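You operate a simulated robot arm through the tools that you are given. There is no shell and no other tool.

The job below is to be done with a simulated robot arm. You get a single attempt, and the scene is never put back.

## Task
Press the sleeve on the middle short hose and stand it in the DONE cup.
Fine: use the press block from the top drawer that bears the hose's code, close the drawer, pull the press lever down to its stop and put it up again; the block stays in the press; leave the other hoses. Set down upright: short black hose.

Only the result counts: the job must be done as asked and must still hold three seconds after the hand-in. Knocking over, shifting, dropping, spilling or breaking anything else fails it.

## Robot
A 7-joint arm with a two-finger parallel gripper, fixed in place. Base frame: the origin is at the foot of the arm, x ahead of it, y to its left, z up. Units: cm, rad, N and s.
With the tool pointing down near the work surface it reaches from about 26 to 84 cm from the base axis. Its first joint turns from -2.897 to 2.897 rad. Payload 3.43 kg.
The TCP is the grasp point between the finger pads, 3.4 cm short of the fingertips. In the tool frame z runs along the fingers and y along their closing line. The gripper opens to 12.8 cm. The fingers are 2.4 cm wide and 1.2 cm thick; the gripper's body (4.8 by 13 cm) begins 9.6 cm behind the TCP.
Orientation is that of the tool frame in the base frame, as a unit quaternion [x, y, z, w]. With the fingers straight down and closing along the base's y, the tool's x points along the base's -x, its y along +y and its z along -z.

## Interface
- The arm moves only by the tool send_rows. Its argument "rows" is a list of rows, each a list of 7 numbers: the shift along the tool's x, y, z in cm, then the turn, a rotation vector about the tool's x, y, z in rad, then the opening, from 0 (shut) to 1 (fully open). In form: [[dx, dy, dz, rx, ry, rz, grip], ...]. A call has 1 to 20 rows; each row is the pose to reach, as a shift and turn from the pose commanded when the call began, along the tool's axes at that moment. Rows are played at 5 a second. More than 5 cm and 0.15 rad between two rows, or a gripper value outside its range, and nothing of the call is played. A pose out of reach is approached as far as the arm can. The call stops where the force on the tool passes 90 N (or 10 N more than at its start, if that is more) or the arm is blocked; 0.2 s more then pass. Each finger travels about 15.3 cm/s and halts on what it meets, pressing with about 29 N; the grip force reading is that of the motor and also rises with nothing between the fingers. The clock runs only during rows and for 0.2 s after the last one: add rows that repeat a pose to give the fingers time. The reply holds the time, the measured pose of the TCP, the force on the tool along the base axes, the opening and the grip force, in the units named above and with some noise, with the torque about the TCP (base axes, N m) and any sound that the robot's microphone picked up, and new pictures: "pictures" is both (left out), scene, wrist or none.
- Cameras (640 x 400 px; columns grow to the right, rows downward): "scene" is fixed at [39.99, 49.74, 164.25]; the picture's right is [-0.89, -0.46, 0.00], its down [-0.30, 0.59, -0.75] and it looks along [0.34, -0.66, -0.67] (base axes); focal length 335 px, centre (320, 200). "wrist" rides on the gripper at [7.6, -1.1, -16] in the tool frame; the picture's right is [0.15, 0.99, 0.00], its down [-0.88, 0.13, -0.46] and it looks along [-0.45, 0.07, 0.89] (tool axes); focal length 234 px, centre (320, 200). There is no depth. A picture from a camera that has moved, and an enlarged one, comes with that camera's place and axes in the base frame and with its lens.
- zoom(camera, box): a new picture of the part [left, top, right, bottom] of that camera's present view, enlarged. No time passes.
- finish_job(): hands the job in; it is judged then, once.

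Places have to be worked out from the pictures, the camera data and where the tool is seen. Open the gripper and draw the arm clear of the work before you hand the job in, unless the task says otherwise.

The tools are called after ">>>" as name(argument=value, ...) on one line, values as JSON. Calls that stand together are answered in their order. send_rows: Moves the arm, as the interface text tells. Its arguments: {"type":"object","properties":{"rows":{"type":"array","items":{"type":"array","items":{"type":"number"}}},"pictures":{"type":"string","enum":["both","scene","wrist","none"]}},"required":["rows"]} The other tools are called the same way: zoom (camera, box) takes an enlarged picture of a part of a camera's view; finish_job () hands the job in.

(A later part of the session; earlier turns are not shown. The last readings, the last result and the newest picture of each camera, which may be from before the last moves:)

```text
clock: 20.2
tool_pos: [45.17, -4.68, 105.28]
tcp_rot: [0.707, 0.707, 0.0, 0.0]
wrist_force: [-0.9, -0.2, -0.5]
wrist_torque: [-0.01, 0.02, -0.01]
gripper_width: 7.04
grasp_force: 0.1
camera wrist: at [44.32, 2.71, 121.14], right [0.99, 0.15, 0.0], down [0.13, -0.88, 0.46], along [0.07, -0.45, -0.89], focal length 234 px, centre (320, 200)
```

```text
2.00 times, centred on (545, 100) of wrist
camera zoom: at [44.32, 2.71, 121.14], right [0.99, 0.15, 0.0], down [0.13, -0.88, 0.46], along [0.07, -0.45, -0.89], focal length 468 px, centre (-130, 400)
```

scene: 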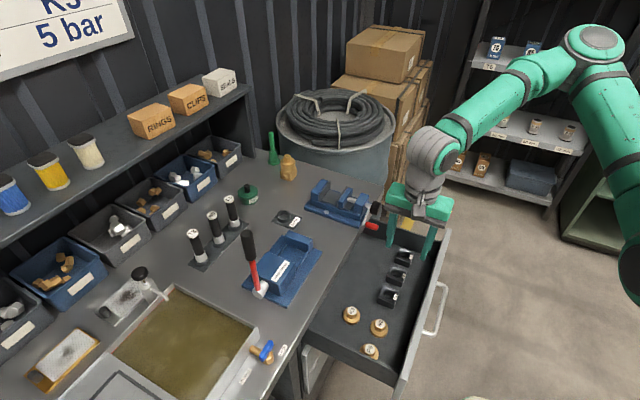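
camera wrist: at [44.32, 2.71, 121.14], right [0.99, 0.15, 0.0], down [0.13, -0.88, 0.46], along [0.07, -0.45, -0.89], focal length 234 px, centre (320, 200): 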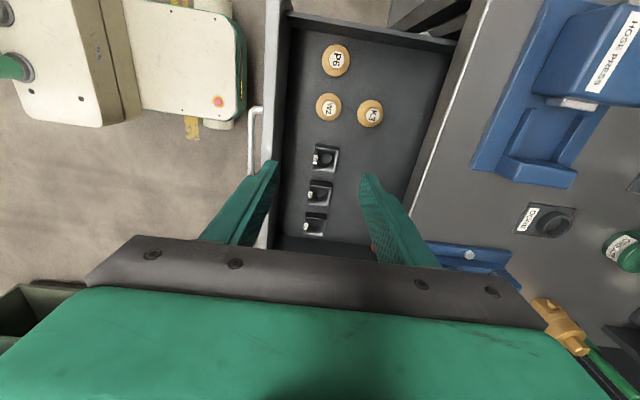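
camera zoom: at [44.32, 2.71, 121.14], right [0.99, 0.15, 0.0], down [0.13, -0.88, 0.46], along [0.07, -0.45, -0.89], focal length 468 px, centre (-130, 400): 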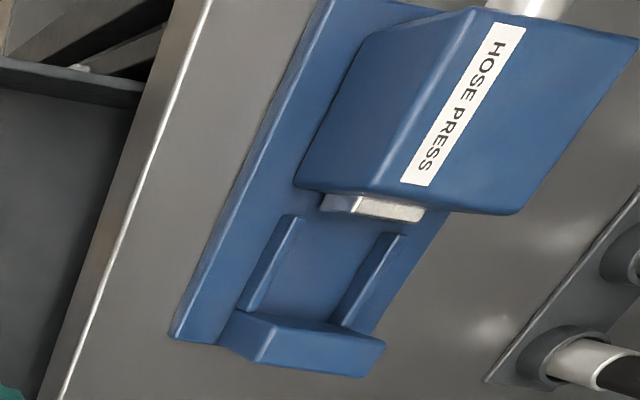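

N6 is now at about (47.8,-22.1), top z≈70, roughly 5.3 cm square and 2.4 cm high. I move above it and down to about z 80 for a check.

>>> send_rows(rows=[[-4.5, 0.7, 1, 0, 0, 0, 0.54], [-9, 1.4, 2, 0, 0, 0, 0.54], [-13.3, 2, 4, 0, 0, 0, 0.54], [-17.4, 2.6, 6, 0, 0, 0, 0.54], [-17.4, 2.6, 10.5, 0, 0, 0, 0.54], [-17.4, 2.6, 15, 0, 0, 0, 0.54], [-17.4, 2.6, 19.5, 0, 0, 0, 0.54], [-17.4, 2.6, 24, 0, 0, 0, 0.54], [-17.4, 2.6, 27.5, 0, 0, 0, 0.54], [-17.4, 2.6, 27.5, 0, 0, 0, 0.54]])

>>> zoom(camera="wrist", box=[220, 100, 420, 260])

>>> zoom(camera="scene", box=[340, 190, 460, 310])

```text
clock: 22.4
tool_pos: [48.16, -22.17, 77.81]
tcp_rot: [0.707, 0.707, 0.0, 0.001]
wrist_force: [0.3, -0.2, -0.2]
wrist_torque: [-0.03, -0.01, -0.02]
gripper_width: 6.94
grasp_force: 0.1
camera wrist: at [47.15, -14.6, 93.61], right [0.99, 0.15, 0.0], down [0.13, -0.88, 0.46], along [0.07, -0.45, -0.89], focal length 234 px, centre (320, 200)
```

scene: 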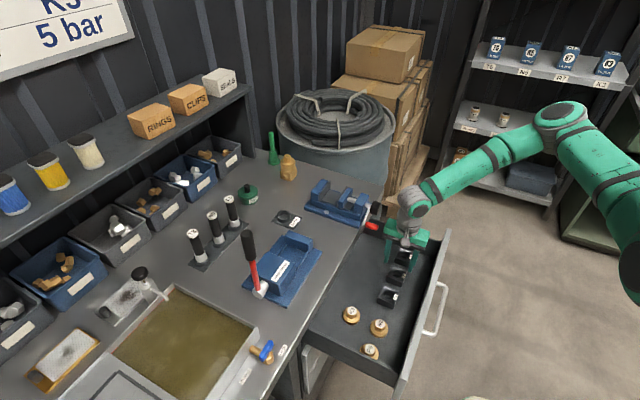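
wrist: 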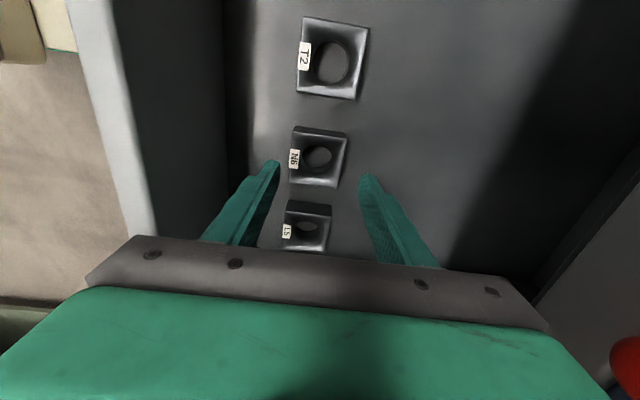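

```text
2.50 times, centred on (320, 180) of wrist
camera zoom: at [47.15, -14.6, 93.61], right [0.99, 0.15, 0.0], down [0.13, -0.88, 0.46], along [0.07, -0.45, -0.89], focal length 585 px, centre (320, 250)
```

zoom: 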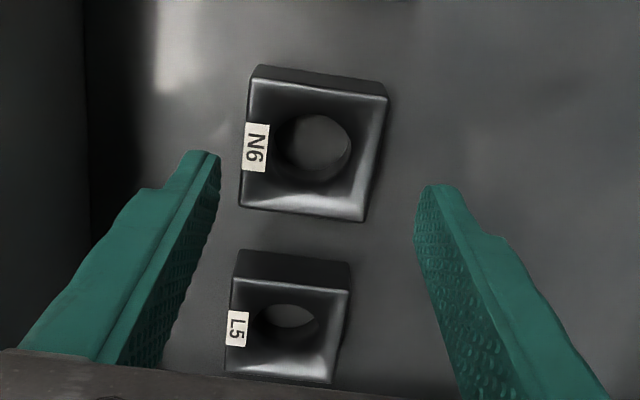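

```text
3.33 times, centred on (400, 250) of scene
camera zoom: at [39.99, 49.74, 164.25], right [-0.89, -0.46, 0.0], down [-0.3, 0.59, -0.75], along [0.34, -0.66, -0.67], focal length 1116 px, centre (53, 33)
```

zoom: 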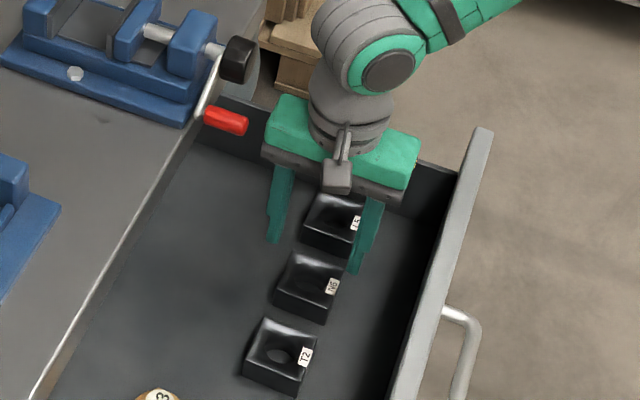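

Block N6 refined: centre (47.9,-22.2), top z≈70.1, width ≈5.4. I shift −0.3 in x, descend 5.6 cm so the tips overlap its sides by ~1.3 cm, and close.

>>> send_rows(rows=[[0, -0.3, 1.5, 0, 0, 0, 0.54], [0, -0.3, 3.5, 0, 0, 0, 0.54], [0, -0.3, 5, 0, 0, 0, 0.54], [0, -0.3, 5.6, 0, 0, 0, 0.54], [0, -0.3, 5.6, 0, 0, 0, 0.54]], pictures="wrist")

>>> zoom(camera="wrist", box=[220, 100, 420, 260])

>>> zoom(camera="scene", box=[370, 230, 430, 290])

```text
clock: 23.6
tool_pos: [47.69, -22.07, 72.31]
tcp_rot: [0.707, 0.707, 0.0, 0.0]
wrist_force: [-0.1, 0.2, 0.2]
wrist_torque: [0.01, 0.03, 0.0]
gripper_width: 6.93
grasp_force: 0.0
camera wrist: at [46.69, -14.62, 88.13], right [0.99, 0.15, 0.0], down [0.13, -0.88, 0.46], along [0.07, -0.45, -0.89], focal length 234 px, centre (320, 200)
```

wrist: 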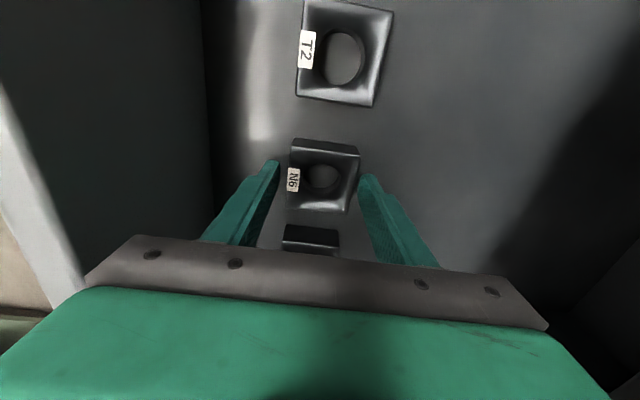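

```text
2.50 times, centred on (320, 180) of wrist
camera zoom: at [46.69, -14.62, 88.13], right [0.99, 0.15, 0.0], down [0.13, -0.88, 0.46], along [0.07, -0.45, -0.89], focal length 585 px, centre (320, 250)
```

zoom: 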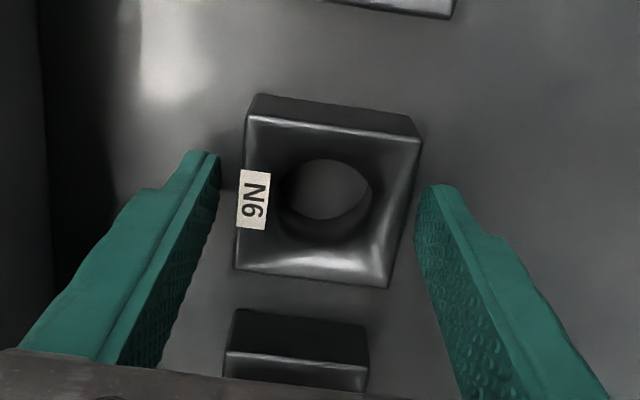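

```text
6.67 times, centred on (400, 260) of scene
camera zoom: at [39.99, 49.74, 164.25], right [-0.89, -0.46, 0.0], down [-0.3, 0.59, -0.75], along [0.34, -0.66, -0.67], focal length 2232 px, centre (-213, -200)
```

zoom: 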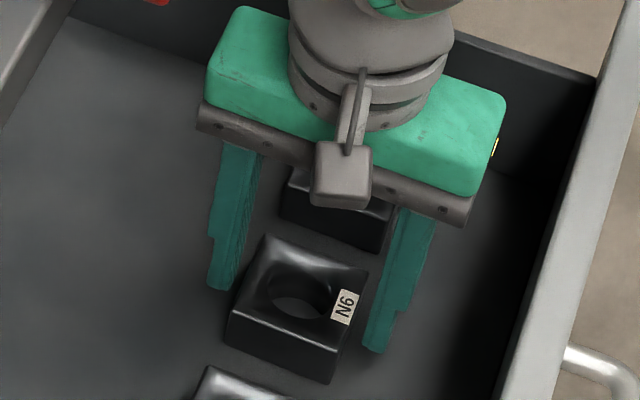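

Fingers straddle N6 symmetrically and centred. I close the gripper.

>>> send_rows(rows=[[0, 0, 0, 0, 0, 0, 0.4], [0, 0, 0, 0, 0, 0, 0.3], [0, 0, 0, 0, 0, 0, 0.3], [0, 0, 0, 0, 0, 0, 0.3]], pictures="wrist")

>>> zoom(camera="wrist", box=[220, 100, 420, 260])

>>> zoom(camera="scene", box=[370, 230, 430, 290])

```text
clock: 24.6
tool_pos: [47.61, -22.13, 72.29]
tcp_rot: [0.707, 0.708, 0.0, -0.001]
wrist_force: [1.2, 1.0, -0.7]
wrist_torque: [0.01, 0.01, -0.03]
gripper_width: 5.53
grasp_force: 29.3
camera wrist: at [46.69, -14.63, 88.14], right [0.99, 0.15, 0.0], down [0.13, -0.88, 0.46], along [0.07, -0.45, -0.89], focal length 234 px, centre (320, 200)
```

wrist: 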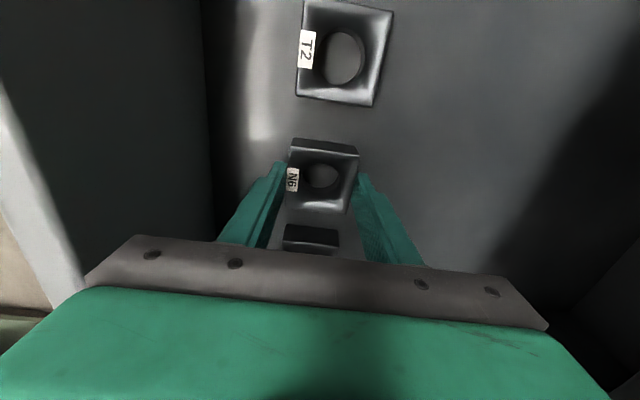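

```text
2.50 times, centred on (320, 180) of wrist
camera zoom: at [46.69, -14.63, 88.14], right [0.99, 0.15, 0.0], down [0.13, -0.88, 0.46], along [0.07, -0.45, -0.89], focal length 585 px, centre (320, 250)
```

zoom: 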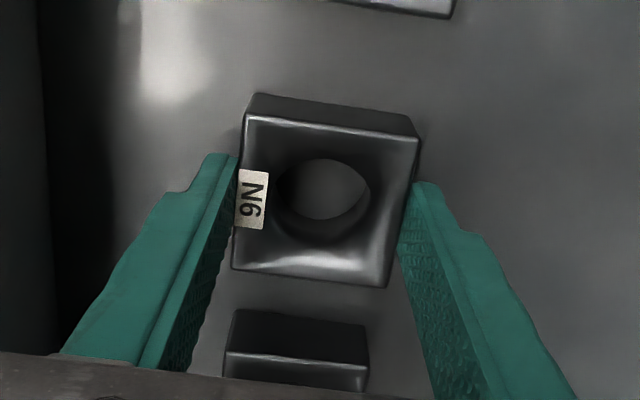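

```text
6.67 times, centred on (400, 260) of scene
camera zoom: at [39.99, 49.74, 164.25], right [-0.89, -0.46, 0.0], down [-0.3, 0.59, -0.75], along [0.34, -0.66, -0.67], focal length 2232 px, centre (-213, -200)
```

zoom: 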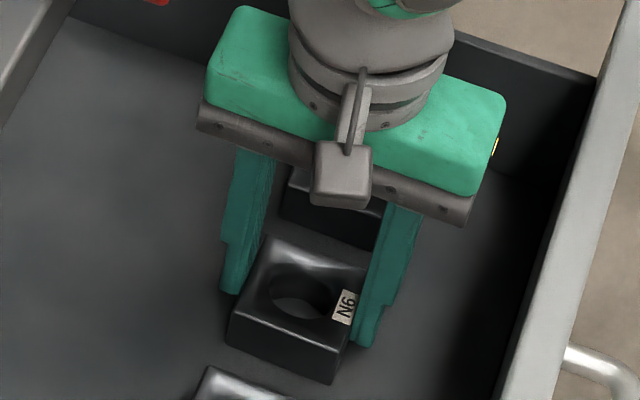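

Firm grip at 5.5 cm. I lift straight up 33 cm before any sideways travel.

>>> send_rows(rows=[[0, 0, -2, 0, 0, 0, 0.3], [0, 0, -6, 0, 0, 0, 0.3], [0, 0, -10.5, 0, 0, 0, 0.3], [0, 0, -15, 0, 0, 0, 0.3], [0, 0, -19.5, 0, 0, 0, 0.3], [0, 0, -24, 0, 0, 0, 0.3], [0, 0, -28.5, 0, 0, 0, 0.3], [0, 0, -33, 0, 0, 0, 0.3], [0, 0, -33, 0, 0, 0, 0.3]])

>>> zoom(camera="wrist", box=[220, 100, 420, 260])

```text
clock: 26.6
tool_pos: [47.57, -22.09, 105.16]
tcp_rot: [0.708, 0.706, 0.0, 0.0]
wrist_force: [0.7, -0.4, -4.3]
wrist_torque: [0.03, -0.02, -0.02]
gripper_width: 5.56
grasp_force: 29.2
camera wrist: at [46.7, -14.67, 121.06], right [0.99, 0.15, 0.0], down [0.13, -0.88, 0.46], along [0.07, -0.45, -0.89], focal length 234 px, centre (320, 200)
```

scene: 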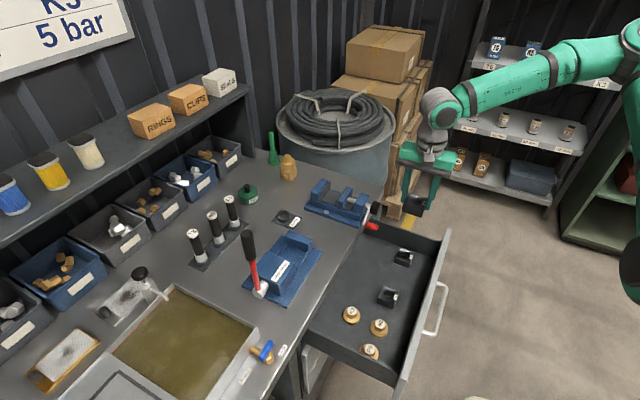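
wrist: 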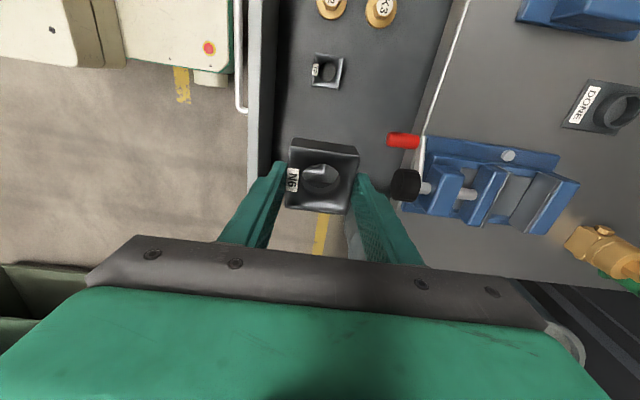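

```text
2.50 times, centred on (320, 180) of wrist
camera zoom: at [46.7, -14.67, 121.06], right [0.99, 0.15, 0.0], down [0.13, -0.88, 0.46], along [0.07, -0.45, -0.89], focal length 585 px, centre (320, 250)
```

zoom: 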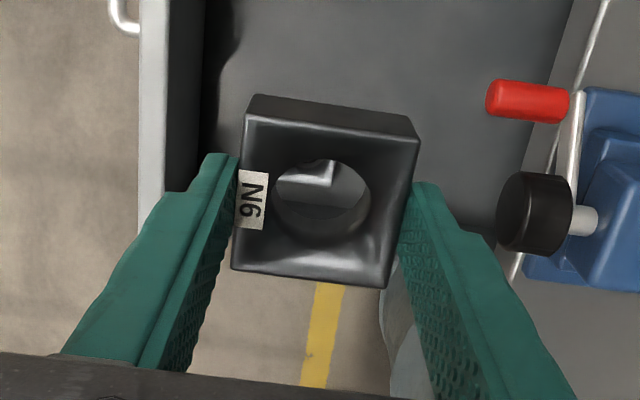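

The block hangs level and centred between the pads. Now I swing over toward the press for a close look at the nest from the wrist camera.

>>> send_rows(rows=[[4, 1, 0, 0, 0, 0, 0.3], [8, 2, 0, 0, 0, 0, 0.3], [12, 4, 0, 0, 0, 0, 0.3], [15.5, 6.5, 0, 0, 0, 0, 0.3], [19, 9.5, 0, 0, 0, 0, 0.3], [22.1, 12.4, 0, 0, 0, 0, 0.3], [22.1, 12.4, 0, 0, 0, 0, 0.3]])

>>> zoom(camera="wrist", box=[340, 70, 540, 195])

```text
clock: 28.2
tool_pos: [60.08, -0.19, 105.37]
tcp_rot: [0.708, 0.706, -0.001, 0.0]
wrist_force: [0.1, 0.4, -3.2]
wrist_torque: [0.03, 0.0, 0.0]
gripper_width: 5.53
grasp_force: 28.9
camera wrist: at [59.22, 7.41, 121.12], right [0.99, 0.15, 0.0], down [0.13, -0.88, 0.46], along [0.07, -0.45, -0.89], focal length 234 px, centre (320, 200)
```

scene: 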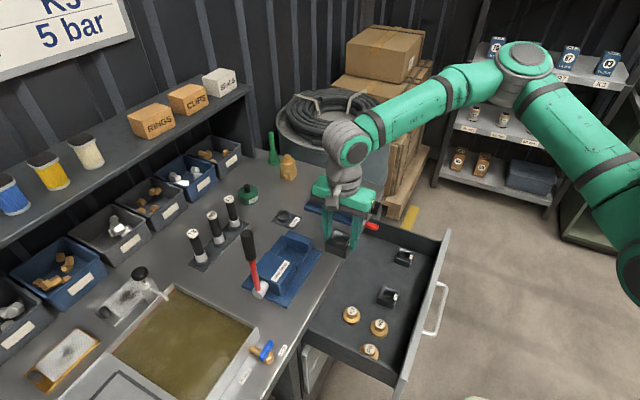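
wrist: 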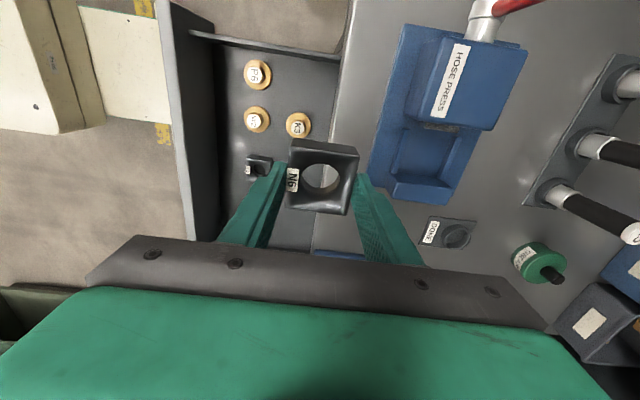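

```text
3.20 times, centred on (440, 132) of wrist
camera zoom: at [59.22, 7.41, 121.12], right [0.99, 0.15, 0.0], down [0.13, -0.88, 0.46], along [0.07, -0.45, -0.89], focal length 749 px, centre (-64, 416)
```

zoom: 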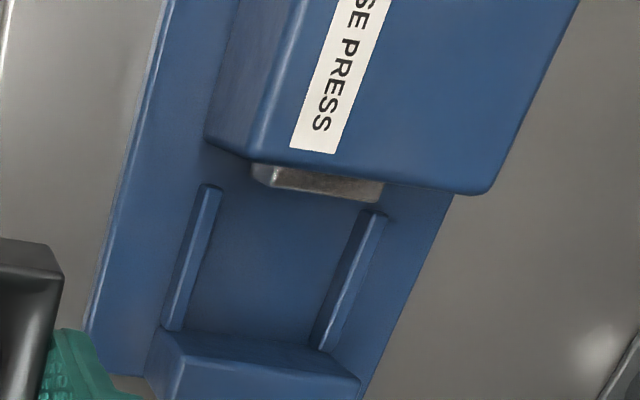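

Rails' top triangulates to z≈90.4, front rail at x≈71. I zoom in more to measure the nest edges precisely.

>>> zoom(camera="wrist", box=[385, 115, 485, 195])

>>> zoom(camera="scene", box=[260, 225, 330, 275])

```text
5.00 times, centred on (435, 155) of wrist
camera zoom: at [59.22, 7.41, 121.12], right [0.99, 0.15, 0.0], down [0.13, -0.88, 0.46], along [0.07, -0.45, -0.89], focal length 1171 px, centre (-255, 425)
```

zoom: 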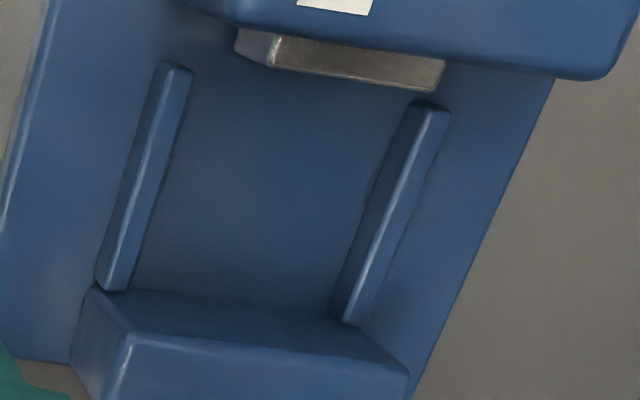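

```text
8.00 times, centred on (295, 250) of scene
camera zoom: at [39.99, 49.74, 164.25], right [-0.89, -0.46, 0.0], down [-0.3, 0.59, -0.75], along [0.34, -0.66, -0.67], focal length 2678 px, centre (520, -200)
```

zoom: 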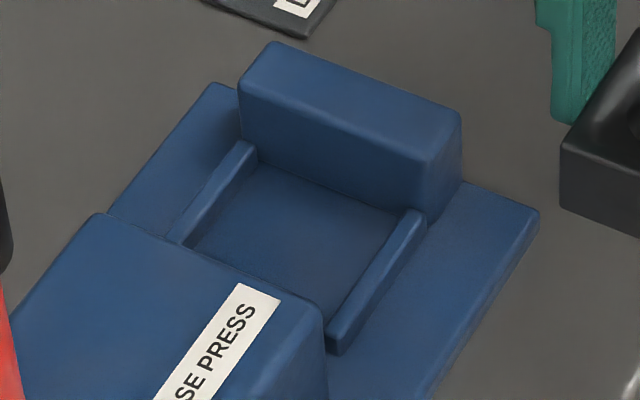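

Nest: rails' inner faces x≈71.35 and 77.75, anvil face y≈-2.95, ram face y≈4.05, floor ≈89.3. I bring the block over (74.5, 0.35) and lower it to just above the nest.

>>> send_rows(rows=[[0.1, 3.6, 0, 0, 0, 0, 0.3], [0.3, 7.2, 0, 0, 0, 0, 0.3], [0.5, 10.8, 0, 0, 0, 0, 0.3], [0.55, 14.4, 0, 0, 0, 0, 0.3], [0.55, 14.4, 3, 0, 0, 0, 0.3], [0.55, 14.4, 6, 0, 0, 0, 0.3], [0.55, 14.4, 8, 0, 0, 0, 0.3], [0.55, 14.4, 8, 0, 0, 0, 0.3]])

>>> zoom(camera="wrist", box=[220, 100, 420, 260])

>>> zoom(camera="scene", box=[250, 190, 340, 290])

```text
clock: 30.0
tool_pos: [74.15, 0.65, 97.25]
tcp_rot: [0.707, 0.707, 0.0, 0.001]
wrist_force: [0.4, -0.2, -3.0]
wrist_torque: [0.01, -0.01, -0.02]
gripper_width: 5.57
grasp_force: 29.1
camera wrist: at [73.23, 8.14, 113.03], right [0.99, 0.15, 0.0], down [0.13, -0.88, 0.46], along [0.07, -0.45, -0.89], focal length 234 px, centre (320, 200)
```

scene: 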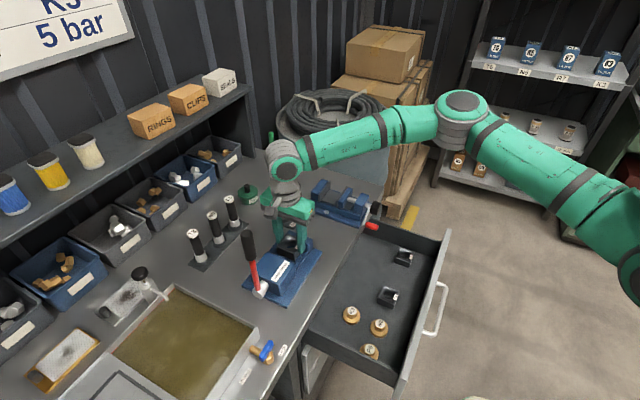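
wrist: 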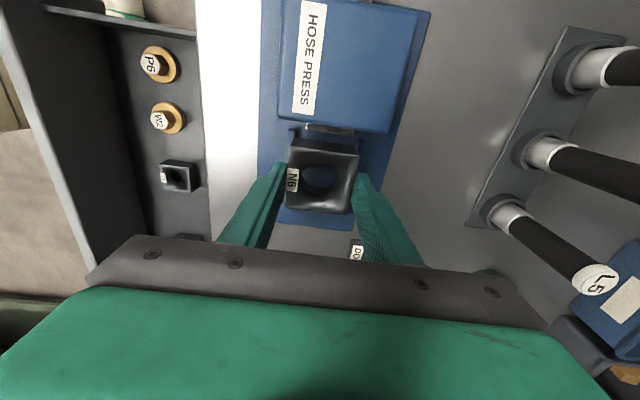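

```text
2.50 times, centred on (320, 180) of wrist
camera zoom: at [73.23, 8.14, 113.03], right [0.99, 0.15, 0.0], down [0.13, -0.88, 0.46], along [0.07, -0.45, -0.89], focal length 585 px, centre (320, 250)
```

zoom: 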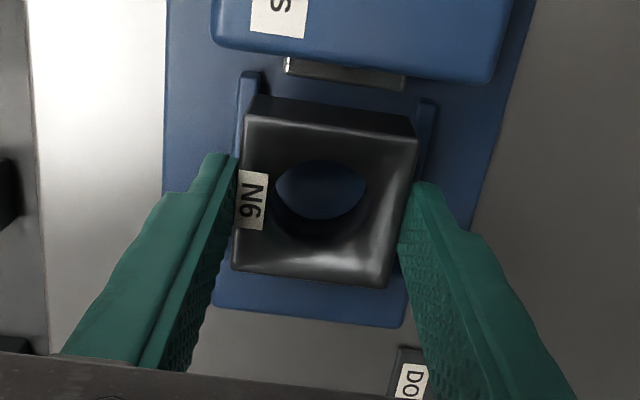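

```text
4.00 times, centred on (295, 240) of scene
camera zoom: at [39.99, 49.74, 164.25], right [-0.89, -0.46, 0.0], down [-0.3, 0.59, -0.75], along [0.34, -0.66, -0.67], focal length 1339 px, centre (420, 40)
```

zoom: 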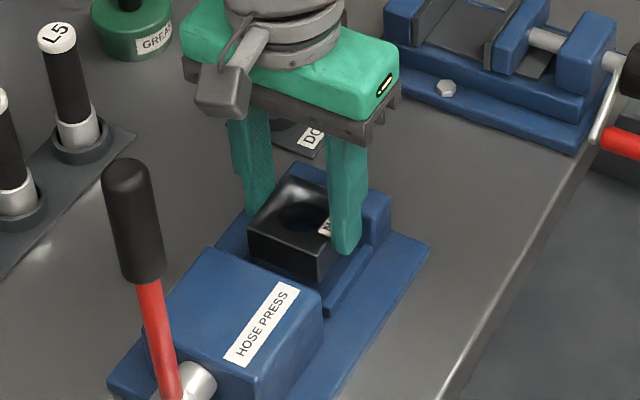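

Relative to the rails (same image) the block should go +0.35 in x and about −0.3 in y. I apply that and lower 3 cm.

>>> send_rows(rows=[[-0.3, 0.35, 0, 0, 0, 0, 0.3], [-0.3, 0.35, 1.5, 0, 0, 0, 0.3], [-0.3, 0.35, 2.5, 0, 0, 0, 0.3], [-0.3, 0.35, 2.9, 0, 0, 0, 0.3], [-0.3, 0.35, 2.9, 0, 0, 0, 0.3]])

>>> zoom(camera="wrist", box=[220, 100, 420, 260])

>>> zoom(camera="scene", box=[270, 215, 340, 275])

```text
clock: 31.2
tool_pos: [74.66, 0.2, 94.31]
tcp_rot: [0.707, 0.707, 0.0, 0.0]
wrist_force: [0.0, -0.3, -2.1]
wrist_torque: [-0.01, 0.0, 0.02]
gripper_width: 5.57
grasp_force: 29.0
camera wrist: at [73.72, 7.69, 110.19], right [0.99, 0.15, 0.0], down [0.13, -0.88, 0.46], along [0.07, -0.45, -0.89], focal length 234 px, centre (320, 200)
```

scene: 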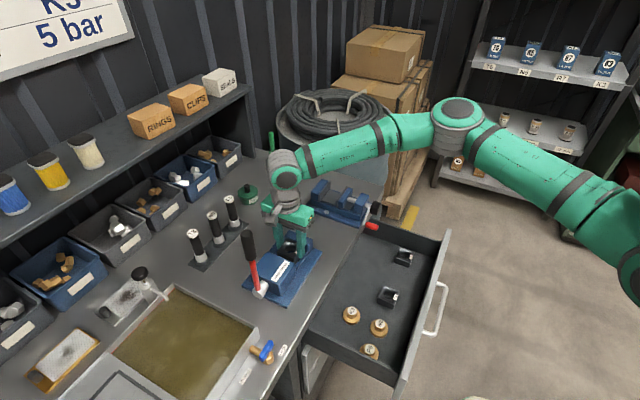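
wrist: 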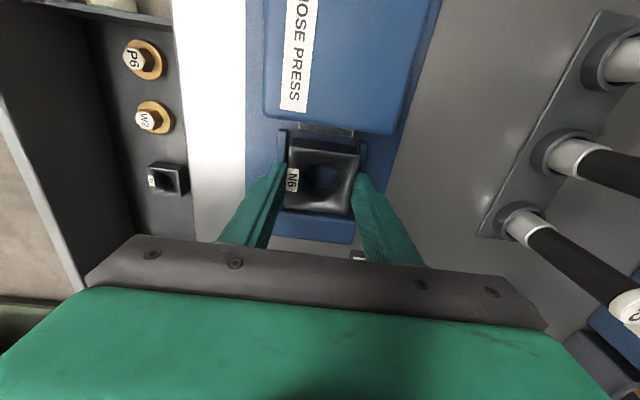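

```text
2.50 times, centred on (320, 180) of wrist
camera zoom: at [73.72, 7.69, 110.19], right [0.99, 0.15, 0.0], down [0.13, -0.88, 0.46], along [0.07, -0.45, -0.89], focal length 585 px, centre (320, 250)
```

zoom: 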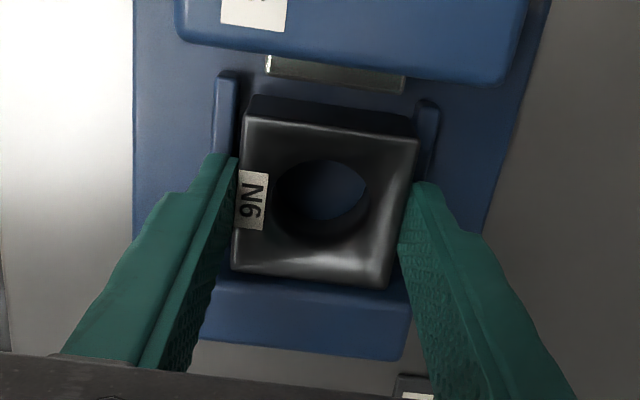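

```text
6.67 times, centred on (305, 245) of scene
camera zoom: at [39.99, 49.74, 164.25], right [-0.89, -0.46, 0.0], down [-0.3, 0.59, -0.75], along [0.34, -0.66, -0.67], focal length 2232 px, centre (420, -100)
```

zoom: 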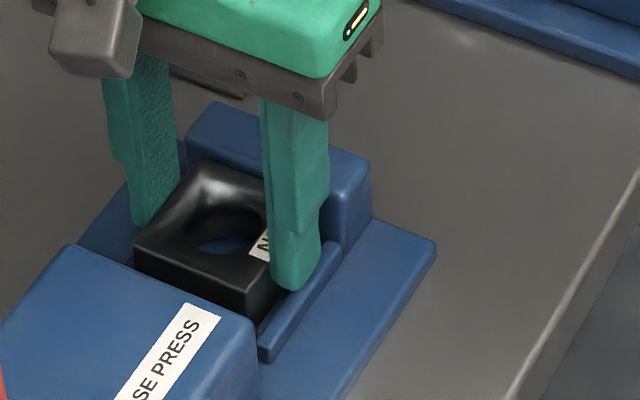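

The block sits between the rails with clearance either side. I lower in small steps to feel for the floor.

>>> send_rows(rows=[[0, 0, 0.2, 0, 0, 0, 0.3], [0, 0, 0.4, 0, 0, 0, 0.3], [0, 0, 0.4, 0, 0, 0, 0.3]], pictures="none")

>>> zoom(camera="scene", box=[270, 215, 340, 275])

```text
clock: 32.0
tool_pos: [74.68, 0.31, 94.17]
tcp_rot: [0.707, 0.708, 0.001, 0.002]
wrist_force: [-4.5, -1.8, 21.9]
wrist_torque: [0.19, -0.74, -0.01]
gripper_width: 5.57
grasp_force: 29.3
```

```text
6.67 times, centred on (305, 245) of scene
camera zoom: at [39.99, 49.74, 164.25], right [-0.89, -0.46, 0.0], down [-0.3, 0.59, -0.75], along [0.34, -0.66, -0.67], focal length 2232 px, centre (420, -100)
```

zoom: 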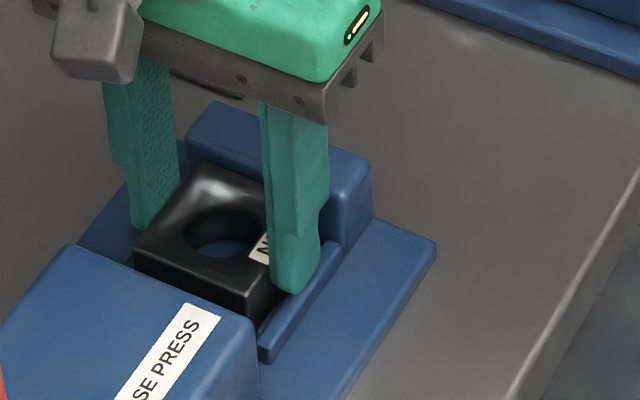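

Contact: force sits ~3.5 cm to the +x side, so the +x fingertip is resting on the rail while the block is within the nest. I check the wrist view before letting go.

>>> zoom(camera="wrist", box=[260, 110, 380, 220])

>>> zoom(camera="scene", box=[280, 235, 320, 270])

```text
3.64 times, centred on (320, 165) of wrist
camera zoom: at [73.68, 7.7, 110.0], right [0.99, 0.15, 0.0], down [0.13, -0.88, 0.46], along [0.07, -0.45, -0.89], focal length 852 px, centre (320, 327)
```

zoom: 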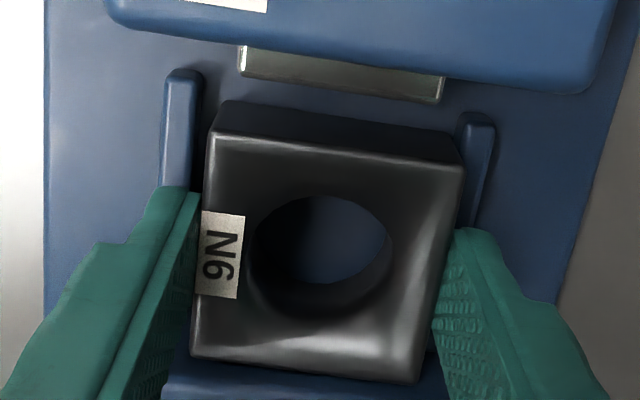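

```text
11.43 times, centred on (300, 252) of scene
camera zoom: at [39.99, 49.74, 164.25], right [-0.89, -0.46, 0.0], down [-0.3, 0.59, -0.75], along [0.34, -0.66, -0.67], focal length 3826 px, centre (549, -400)
```

zoom: 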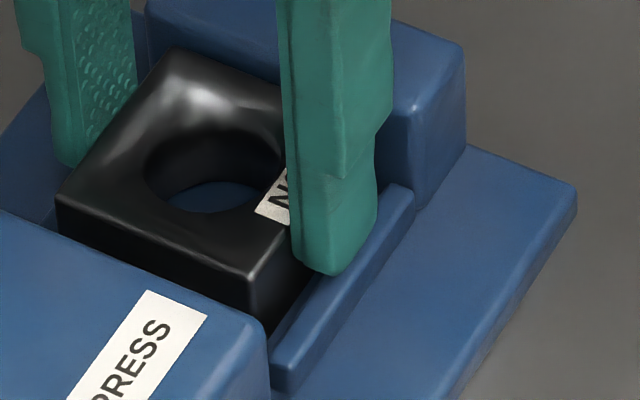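

The block is ~0.2–0.3 cm too far to +x (wider gap on the left). I lift 0.3, shift −0.25 in x, and lower again.

>>> send_rows(rows=[[0, 0, -0.3, 0, 0, 0, 0.3], [0, -0.25, -0.3, 0, 0, 0, 0.3], [0, -0.25, -0.1, 0, 0, 0, 0.3], [0, -0.25, 0.1, 0, 0, 0, 0.3], [0, -0.25, 0.1, 0, 0, 0, 0.3]], pictures="wrist")

>>> zoom(camera="wrist", box=[260, 110, 380, 220])

>>> zoom(camera="scene", box=[280, 235, 320, 270])

```text
clock: 33.2
tool_pos: [74.33, 0.16, 94.18]
tcp_rot: [0.707, 0.707, 0.002, 0.002]
wrist_force: [7.9, -5.6, 45.2]
wrist_torque: [-0.22, 1.66, 0.22]
gripper_width: 5.55
grasp_force: 29.1
camera wrist: at [73.44, 7.68, 109.99], right [0.99, 0.14, 0.0], down [0.13, -0.88, 0.46], along [0.07, -0.45, -0.89], focal length 234 px, centre (320, 200)
```

wrist: 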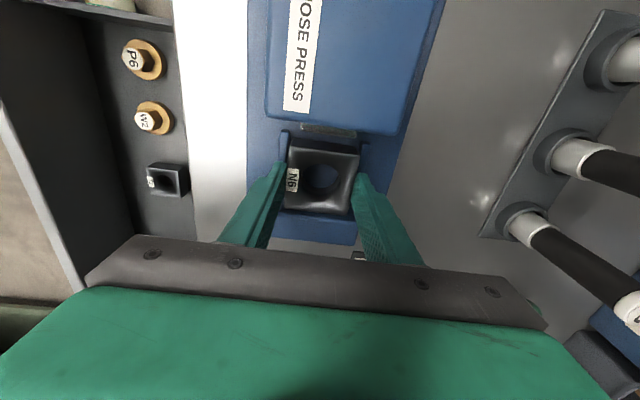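

```text
3.64 times, centred on (320, 165) of wrist
camera zoom: at [73.44, 7.68, 109.99], right [0.99, 0.14, 0.0], down [0.13, -0.88, 0.46], along [0.07, -0.45, -0.89], focal length 852 px, centre (320, 327)
```

zoom: 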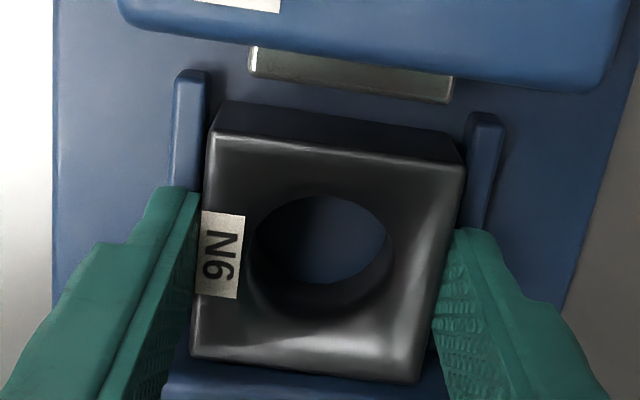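

```text
11.43 times, centred on (300, 252) of scene
camera zoom: at [39.99, 49.74, 164.25], right [-0.89, -0.46, 0.0], down [-0.3, 0.59, -0.75], along [0.34, -0.66, -0.67], focal length 3826 px, centre (549, -400)
```

zoom: 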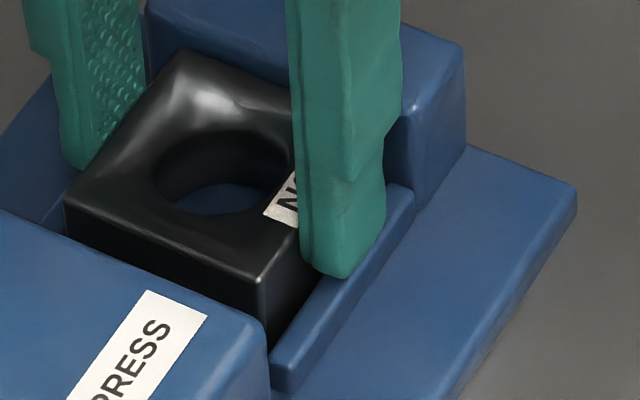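

Now the −x fingertip rests on the front rail, so the fingers are limited by both rails and the block is centred within, a couple of millimetres from its floor. I centre (+0.12), ease the load, and open slowly.

>>> send_rows(rows=[[0, 0, -0.2, 0, 0, 0, 0.3], [0, 0.12, -0.2, 0, 0, 0, 0.3], [0, 0.12, -0.12, 0, 0, 0, 0.3], [0, 0.12, -0.12, 0, 0, 0, 0.3], [0, 0.12, -0.12, 0, 0, 0, 0.45], [0, 0.12, -0.12, 0, 0, 0, 0.5], [0, 0.12, -0.12, 0, 0, 0, 0.53], [0, 0.12, -0.12, 0, 0, 0, 0.53]], pictures="wrist")

>>> zoom(camera="wrist", box=[260, 110, 380, 220])

>>> zoom(camera="scene", box=[280, 235, 320, 270])

```text
clock: 35.0
tool_pos: [74.49, 0.18, 94.18]
tcp_rot: [0.706, 0.708, 0.0, 0.001]
wrist_force: [7.0, 0.0, 38.1]
wrist_torque: [-0.02, 0.15, 0.04]
gripper_width: 5.59
grasp_force: 0.1
camera wrist: at [73.53, 7.67, 109.97], right [0.99, 0.15, 0.0], down [0.13, -0.88, 0.46], along [0.07, -0.45, -0.89], focal length 234 px, centre (320, 200)
```

wrist: 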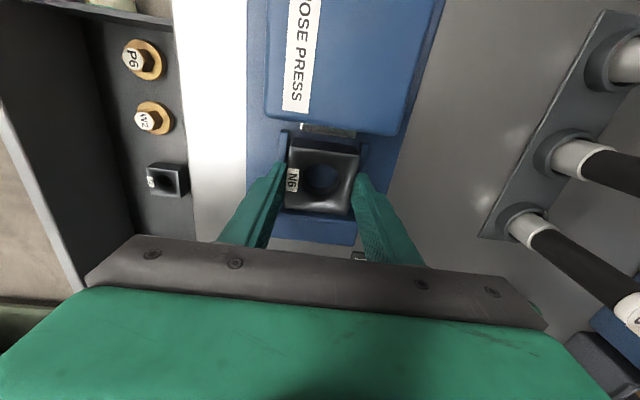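

```text
3.64 times, centred on (320, 165) of wrist
camera zoom: at [73.53, 7.67, 109.97], right [0.99, 0.15, 0.0], down [0.13, -0.88, 0.46], along [0.07, -0.45, -0.89], focal length 852 px, centre (320, 327)
```

zoom: 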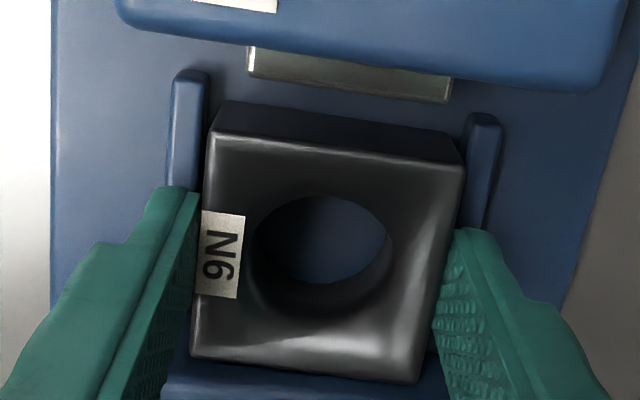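

```text
11.43 times, centred on (300, 252) of scene
camera zoom: at [39.99, 49.74, 164.25], right [-0.89, -0.46, 0.0], down [-0.3, 0.59, -0.75], along [0.34, -0.66, -0.67], focal length 3826 px, centre (549, -400)
```

zoom: 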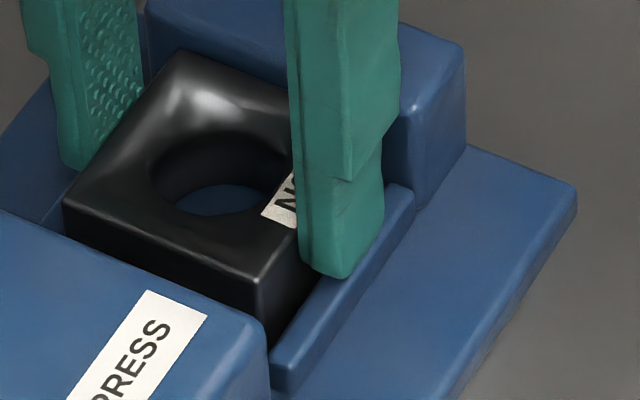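

The fingers are held by friction on the rail tops (38 N down). I ease up slightly so they can open.

>>> send_rows(rows=[[0, 0, -0.1, 0, 0, 0, 0.53], [0, 0, -0.2, 0, 0, 0, 0.53], [0, 0, -0.3, 0, 0, 0, 0.53], [0, 0, -0.3, 0, 0, 0, 0.53]], pictures="wrist")

>>> zoom(camera="wrist", box=[260, 110, 380, 220])

>>> zoom(camera="scene", box=[280, 235, 320, 270])

```text
clock: 36.0
tool_pos: [74.51, 0.13, 94.15]
tcp_rot: [0.707, 0.707, -0.002, 0.0]
wrist_force: [12.6, 2.4, 2.3]
wrist_torque: [0.09, -0.52, 0.02]
gripper_width: 5.59
grasp_force: 0.1
camera wrist: at [73.58, 7.69, 109.98], right [0.99, 0.15, 0.0], down [0.13, -0.88, 0.46], along [0.07, -0.45, -0.89], focal length 234 px, centre (320, 200)
```

wrist: 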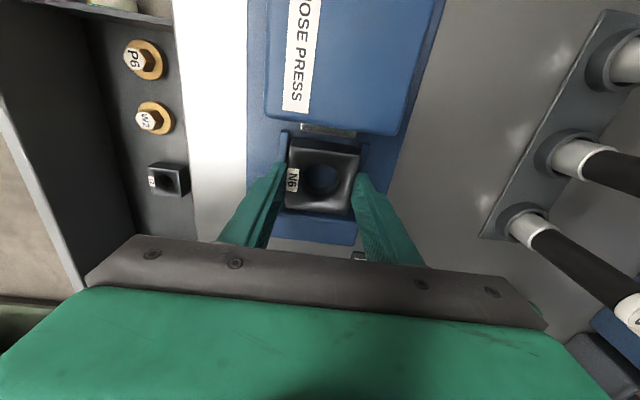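

```text
3.64 times, centred on (320, 165) of wrist
camera zoom: at [73.58, 7.69, 109.98], right [0.99, 0.15, 0.0], down [0.13, -0.88, 0.46], along [0.07, -0.45, -0.89], focal length 852 px, centre (320, 327)
```

zoom: 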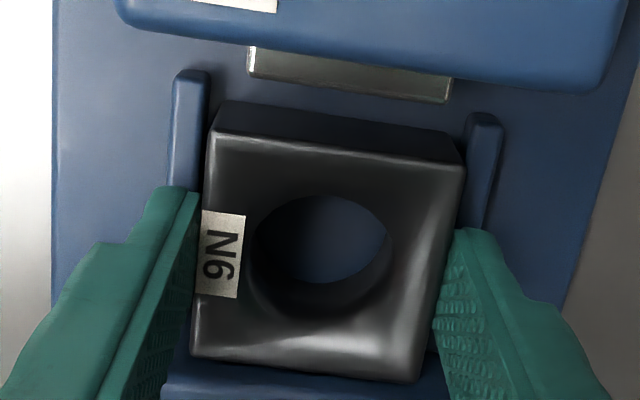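

```text
11.43 times, centred on (300, 252) of scene
camera zoom: at [39.99, 49.74, 164.25], right [-0.89, -0.46, 0.0], down [-0.3, 0.59, -0.75], along [0.34, -0.66, -0.67], focal length 3826 px, centre (549, -400)
```

zoom: 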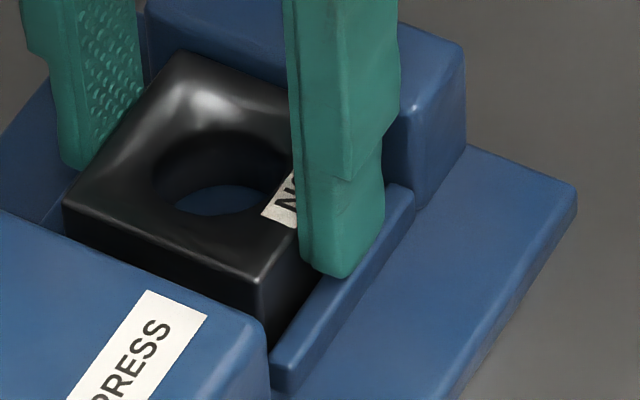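

The fingers are apparently jammed outward against something (no opening, tool doesn't rise). I relax the opening command to the present width and rise slowly.

>>> send_rows(rows=[[0, 0, 0, 0, 0, 0, 0.438], [0, 0, 0, 0, 0, 0, 0.438], [0, 0, -0.2, 0, 0, 0, 0.438], [0, 0, -0.4, 0, 0, 0, 0.438], [0, 0, -0.6, 0, 0, 0, 0.438], [0, 0, -0.6, 0, 0, 0, 0.438]], pictures="wrist")

>>> zoom(camera="wrist", box=[260, 110, 380, 220])

>>> zoom(camera="scene", box=[280, 235, 320, 270])

```text
clock: 37.4
tool_pos: [74.46, 0.23, 95.03]
tcp_rot: [0.707, 0.707, 0.0, 0.0]
wrist_force: [-0.8, -0.1, -0.6]
wrist_torque: [0.03, 0.06, -0.02]
gripper_width: 5.66
grasp_force: 1.0
camera wrist: at [73.55, 7.69, 110.79], right [0.99, 0.15, 0.0], down [0.13, -0.88, 0.46], along [0.07, -0.45, -0.89], focal length 234 px, centre (320, 200)
```

wrist: 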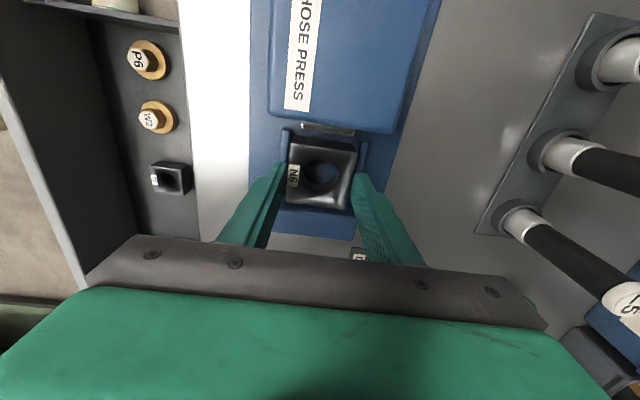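

```text
3.64 times, centred on (320, 165) of wrist
camera zoom: at [73.55, 7.69, 110.79], right [0.99, 0.15, 0.0], down [0.13, -0.88, 0.46], along [0.07, -0.45, -0.89], focal length 852 px, centre (320, 327)
```

zoom: 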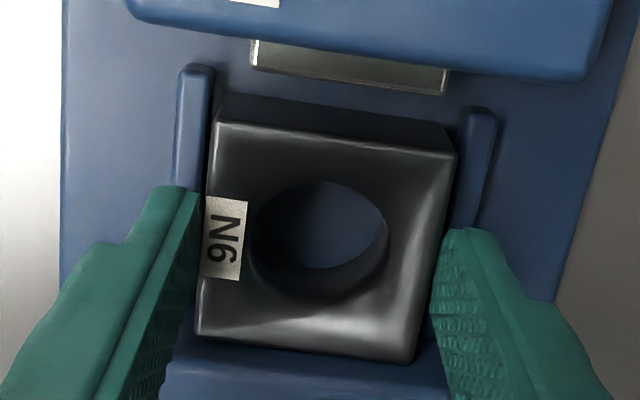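

```text
11.43 times, centred on (300, 252) of scene
camera zoom: at [39.99, 49.74, 164.25], right [-0.89, -0.46, 0.0], down [-0.3, 0.59, -0.75], along [0.34, -0.66, -0.67], focal length 3826 px, centre (549, -400)
```

zoom: 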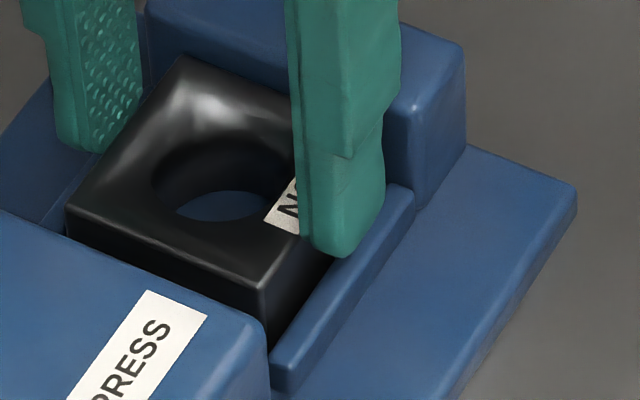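

The tool rose freely and the block stayed seated. I open a little more and rise well above the press to inspect.

>>> send_rows(rows=[[0, 0, -0.2, 0, 0, 0, 0.46], [0, 0, -0.4, 0, 0, 0, 0.5], [0, 0, -2, 0, 0, 0, 0.5], [0, 0, -6, 0, 0, 0, 0.5], [0, 0, -10, 0, 0, 0, 0.5], [0, 0, -14, 0, 0, 0, 0.5], [0, -4, -16, 0, 0, 0, 0.5], [0, -8, -16, 0, 0, 0, 0.5], [0, -12, -16, 0, 0, 0, 0.5], [0, -12, -16, 0, 0, 0, 0.5]])

>>> zoom(camera="wrist", box=[340, 70, 540, 195])

>>> zoom(camera="scene", box=[270, 225, 330, 270])

```text
clock: 39.6
tool_pos: [62.34, 0.36, 110.94]
tcp_rot: [0.708, 0.707, 0.001, 0.001]
wrist_force: [0.1, -0.4, -0.1]
wrist_torque: [0.0, 0.01, -0.02]
gripper_width: 6.41
grasp_force: 0.0
camera wrist: at [61.43, 7.84, 126.84], right [0.99, 0.15, 0.0], down [0.13, -0.88, 0.46], along [0.07, -0.45, -0.89], focal length 234 px, centre (320, 200)
```

scene: 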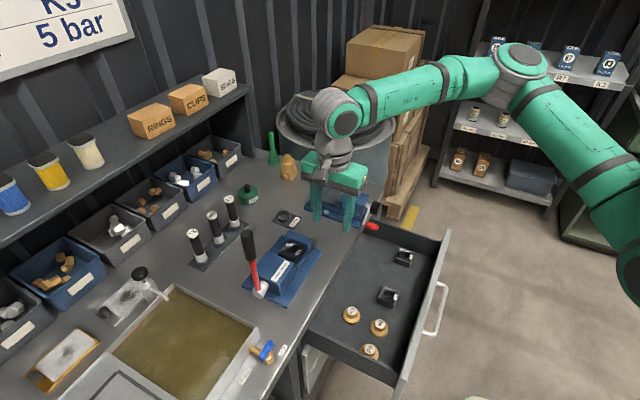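
wrist: 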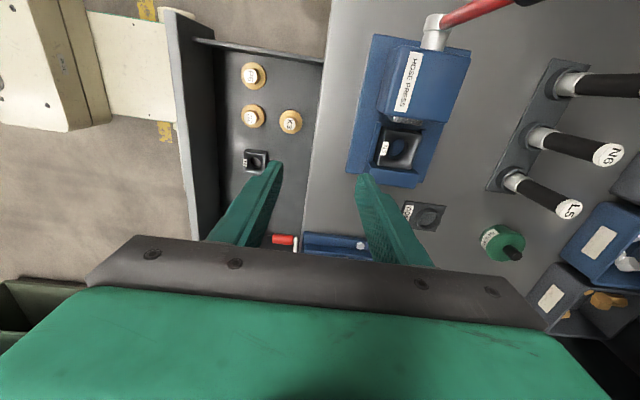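

```text
3.20 times, centred on (440, 132) of wrist
camera zoom: at [61.43, 7.84, 126.84], right [0.99, 0.15, 0.0], down [0.13, -0.88, 0.46], along [0.07, -0.45, -0.89], focal length 749 px, centre (-64, 416)
```

zoom: 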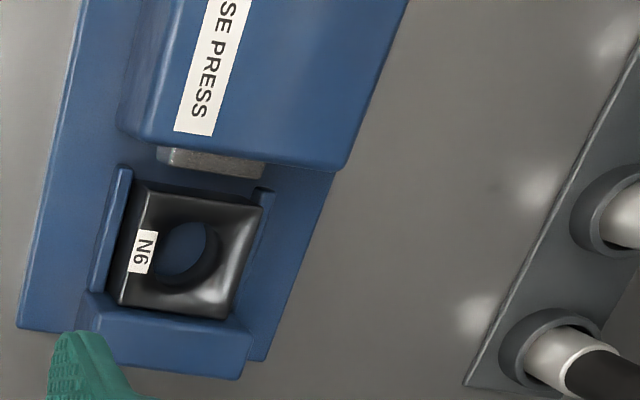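

```text
8.89 times, centred on (300, 248) of scene
camera zoom: at [39.99, 49.74, 164.25], right [-0.89, -0.46, 0.0], down [-0.3, 0.59, -0.75], along [0.34, -0.66, -0.67], focal length 2976 px, centre (498, -222)
```

zoom: 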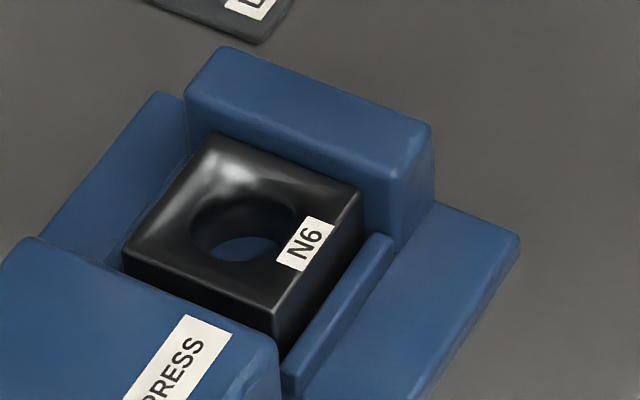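

The N6 block is seated in the nest. Next, closing the drawer: I measure its front panel.

>>> zoom(camera="wrist", box=[140, 0, 340, 250])

>>> zoom(camera="scene", box=[340, 210, 460, 400])

```text
1.60 times, centred on (240, 125) of wrist
camera zoom: at [61.43, 7.84, 126.84], right [0.99, 0.15, 0.0], down [0.13, -0.88, 0.46], along [0.07, -0.45, -0.89], focal length 375 px, centre (448, 320)
```

zoom: 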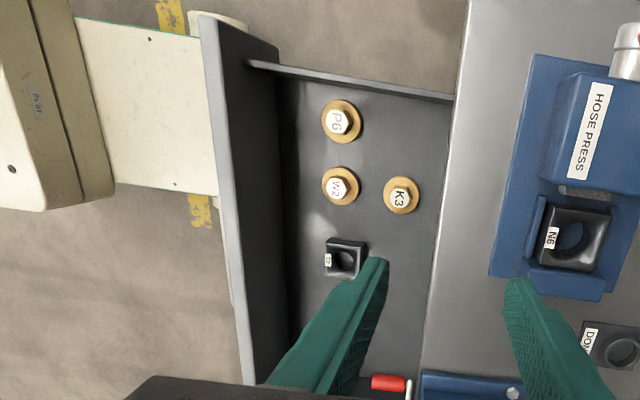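

```text
2.11 times, centred on (400, 305) of scene
camera zoom: at [39.99, 49.74, 164.25], right [-0.89, -0.46, 0.0], down [-0.3, 0.59, -0.75], along [0.34, -0.66, -0.67], focal length 705 px, centre (152, -21)
```

zoom: 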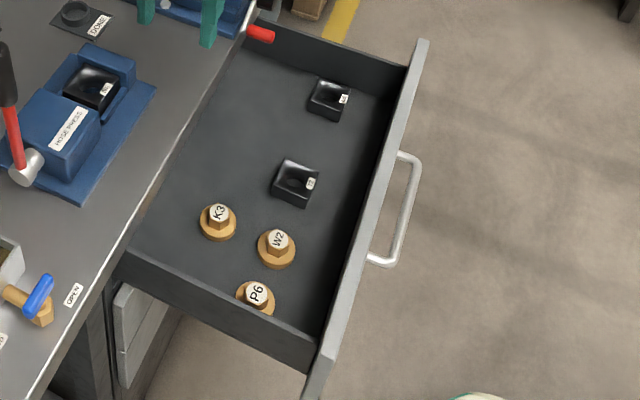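

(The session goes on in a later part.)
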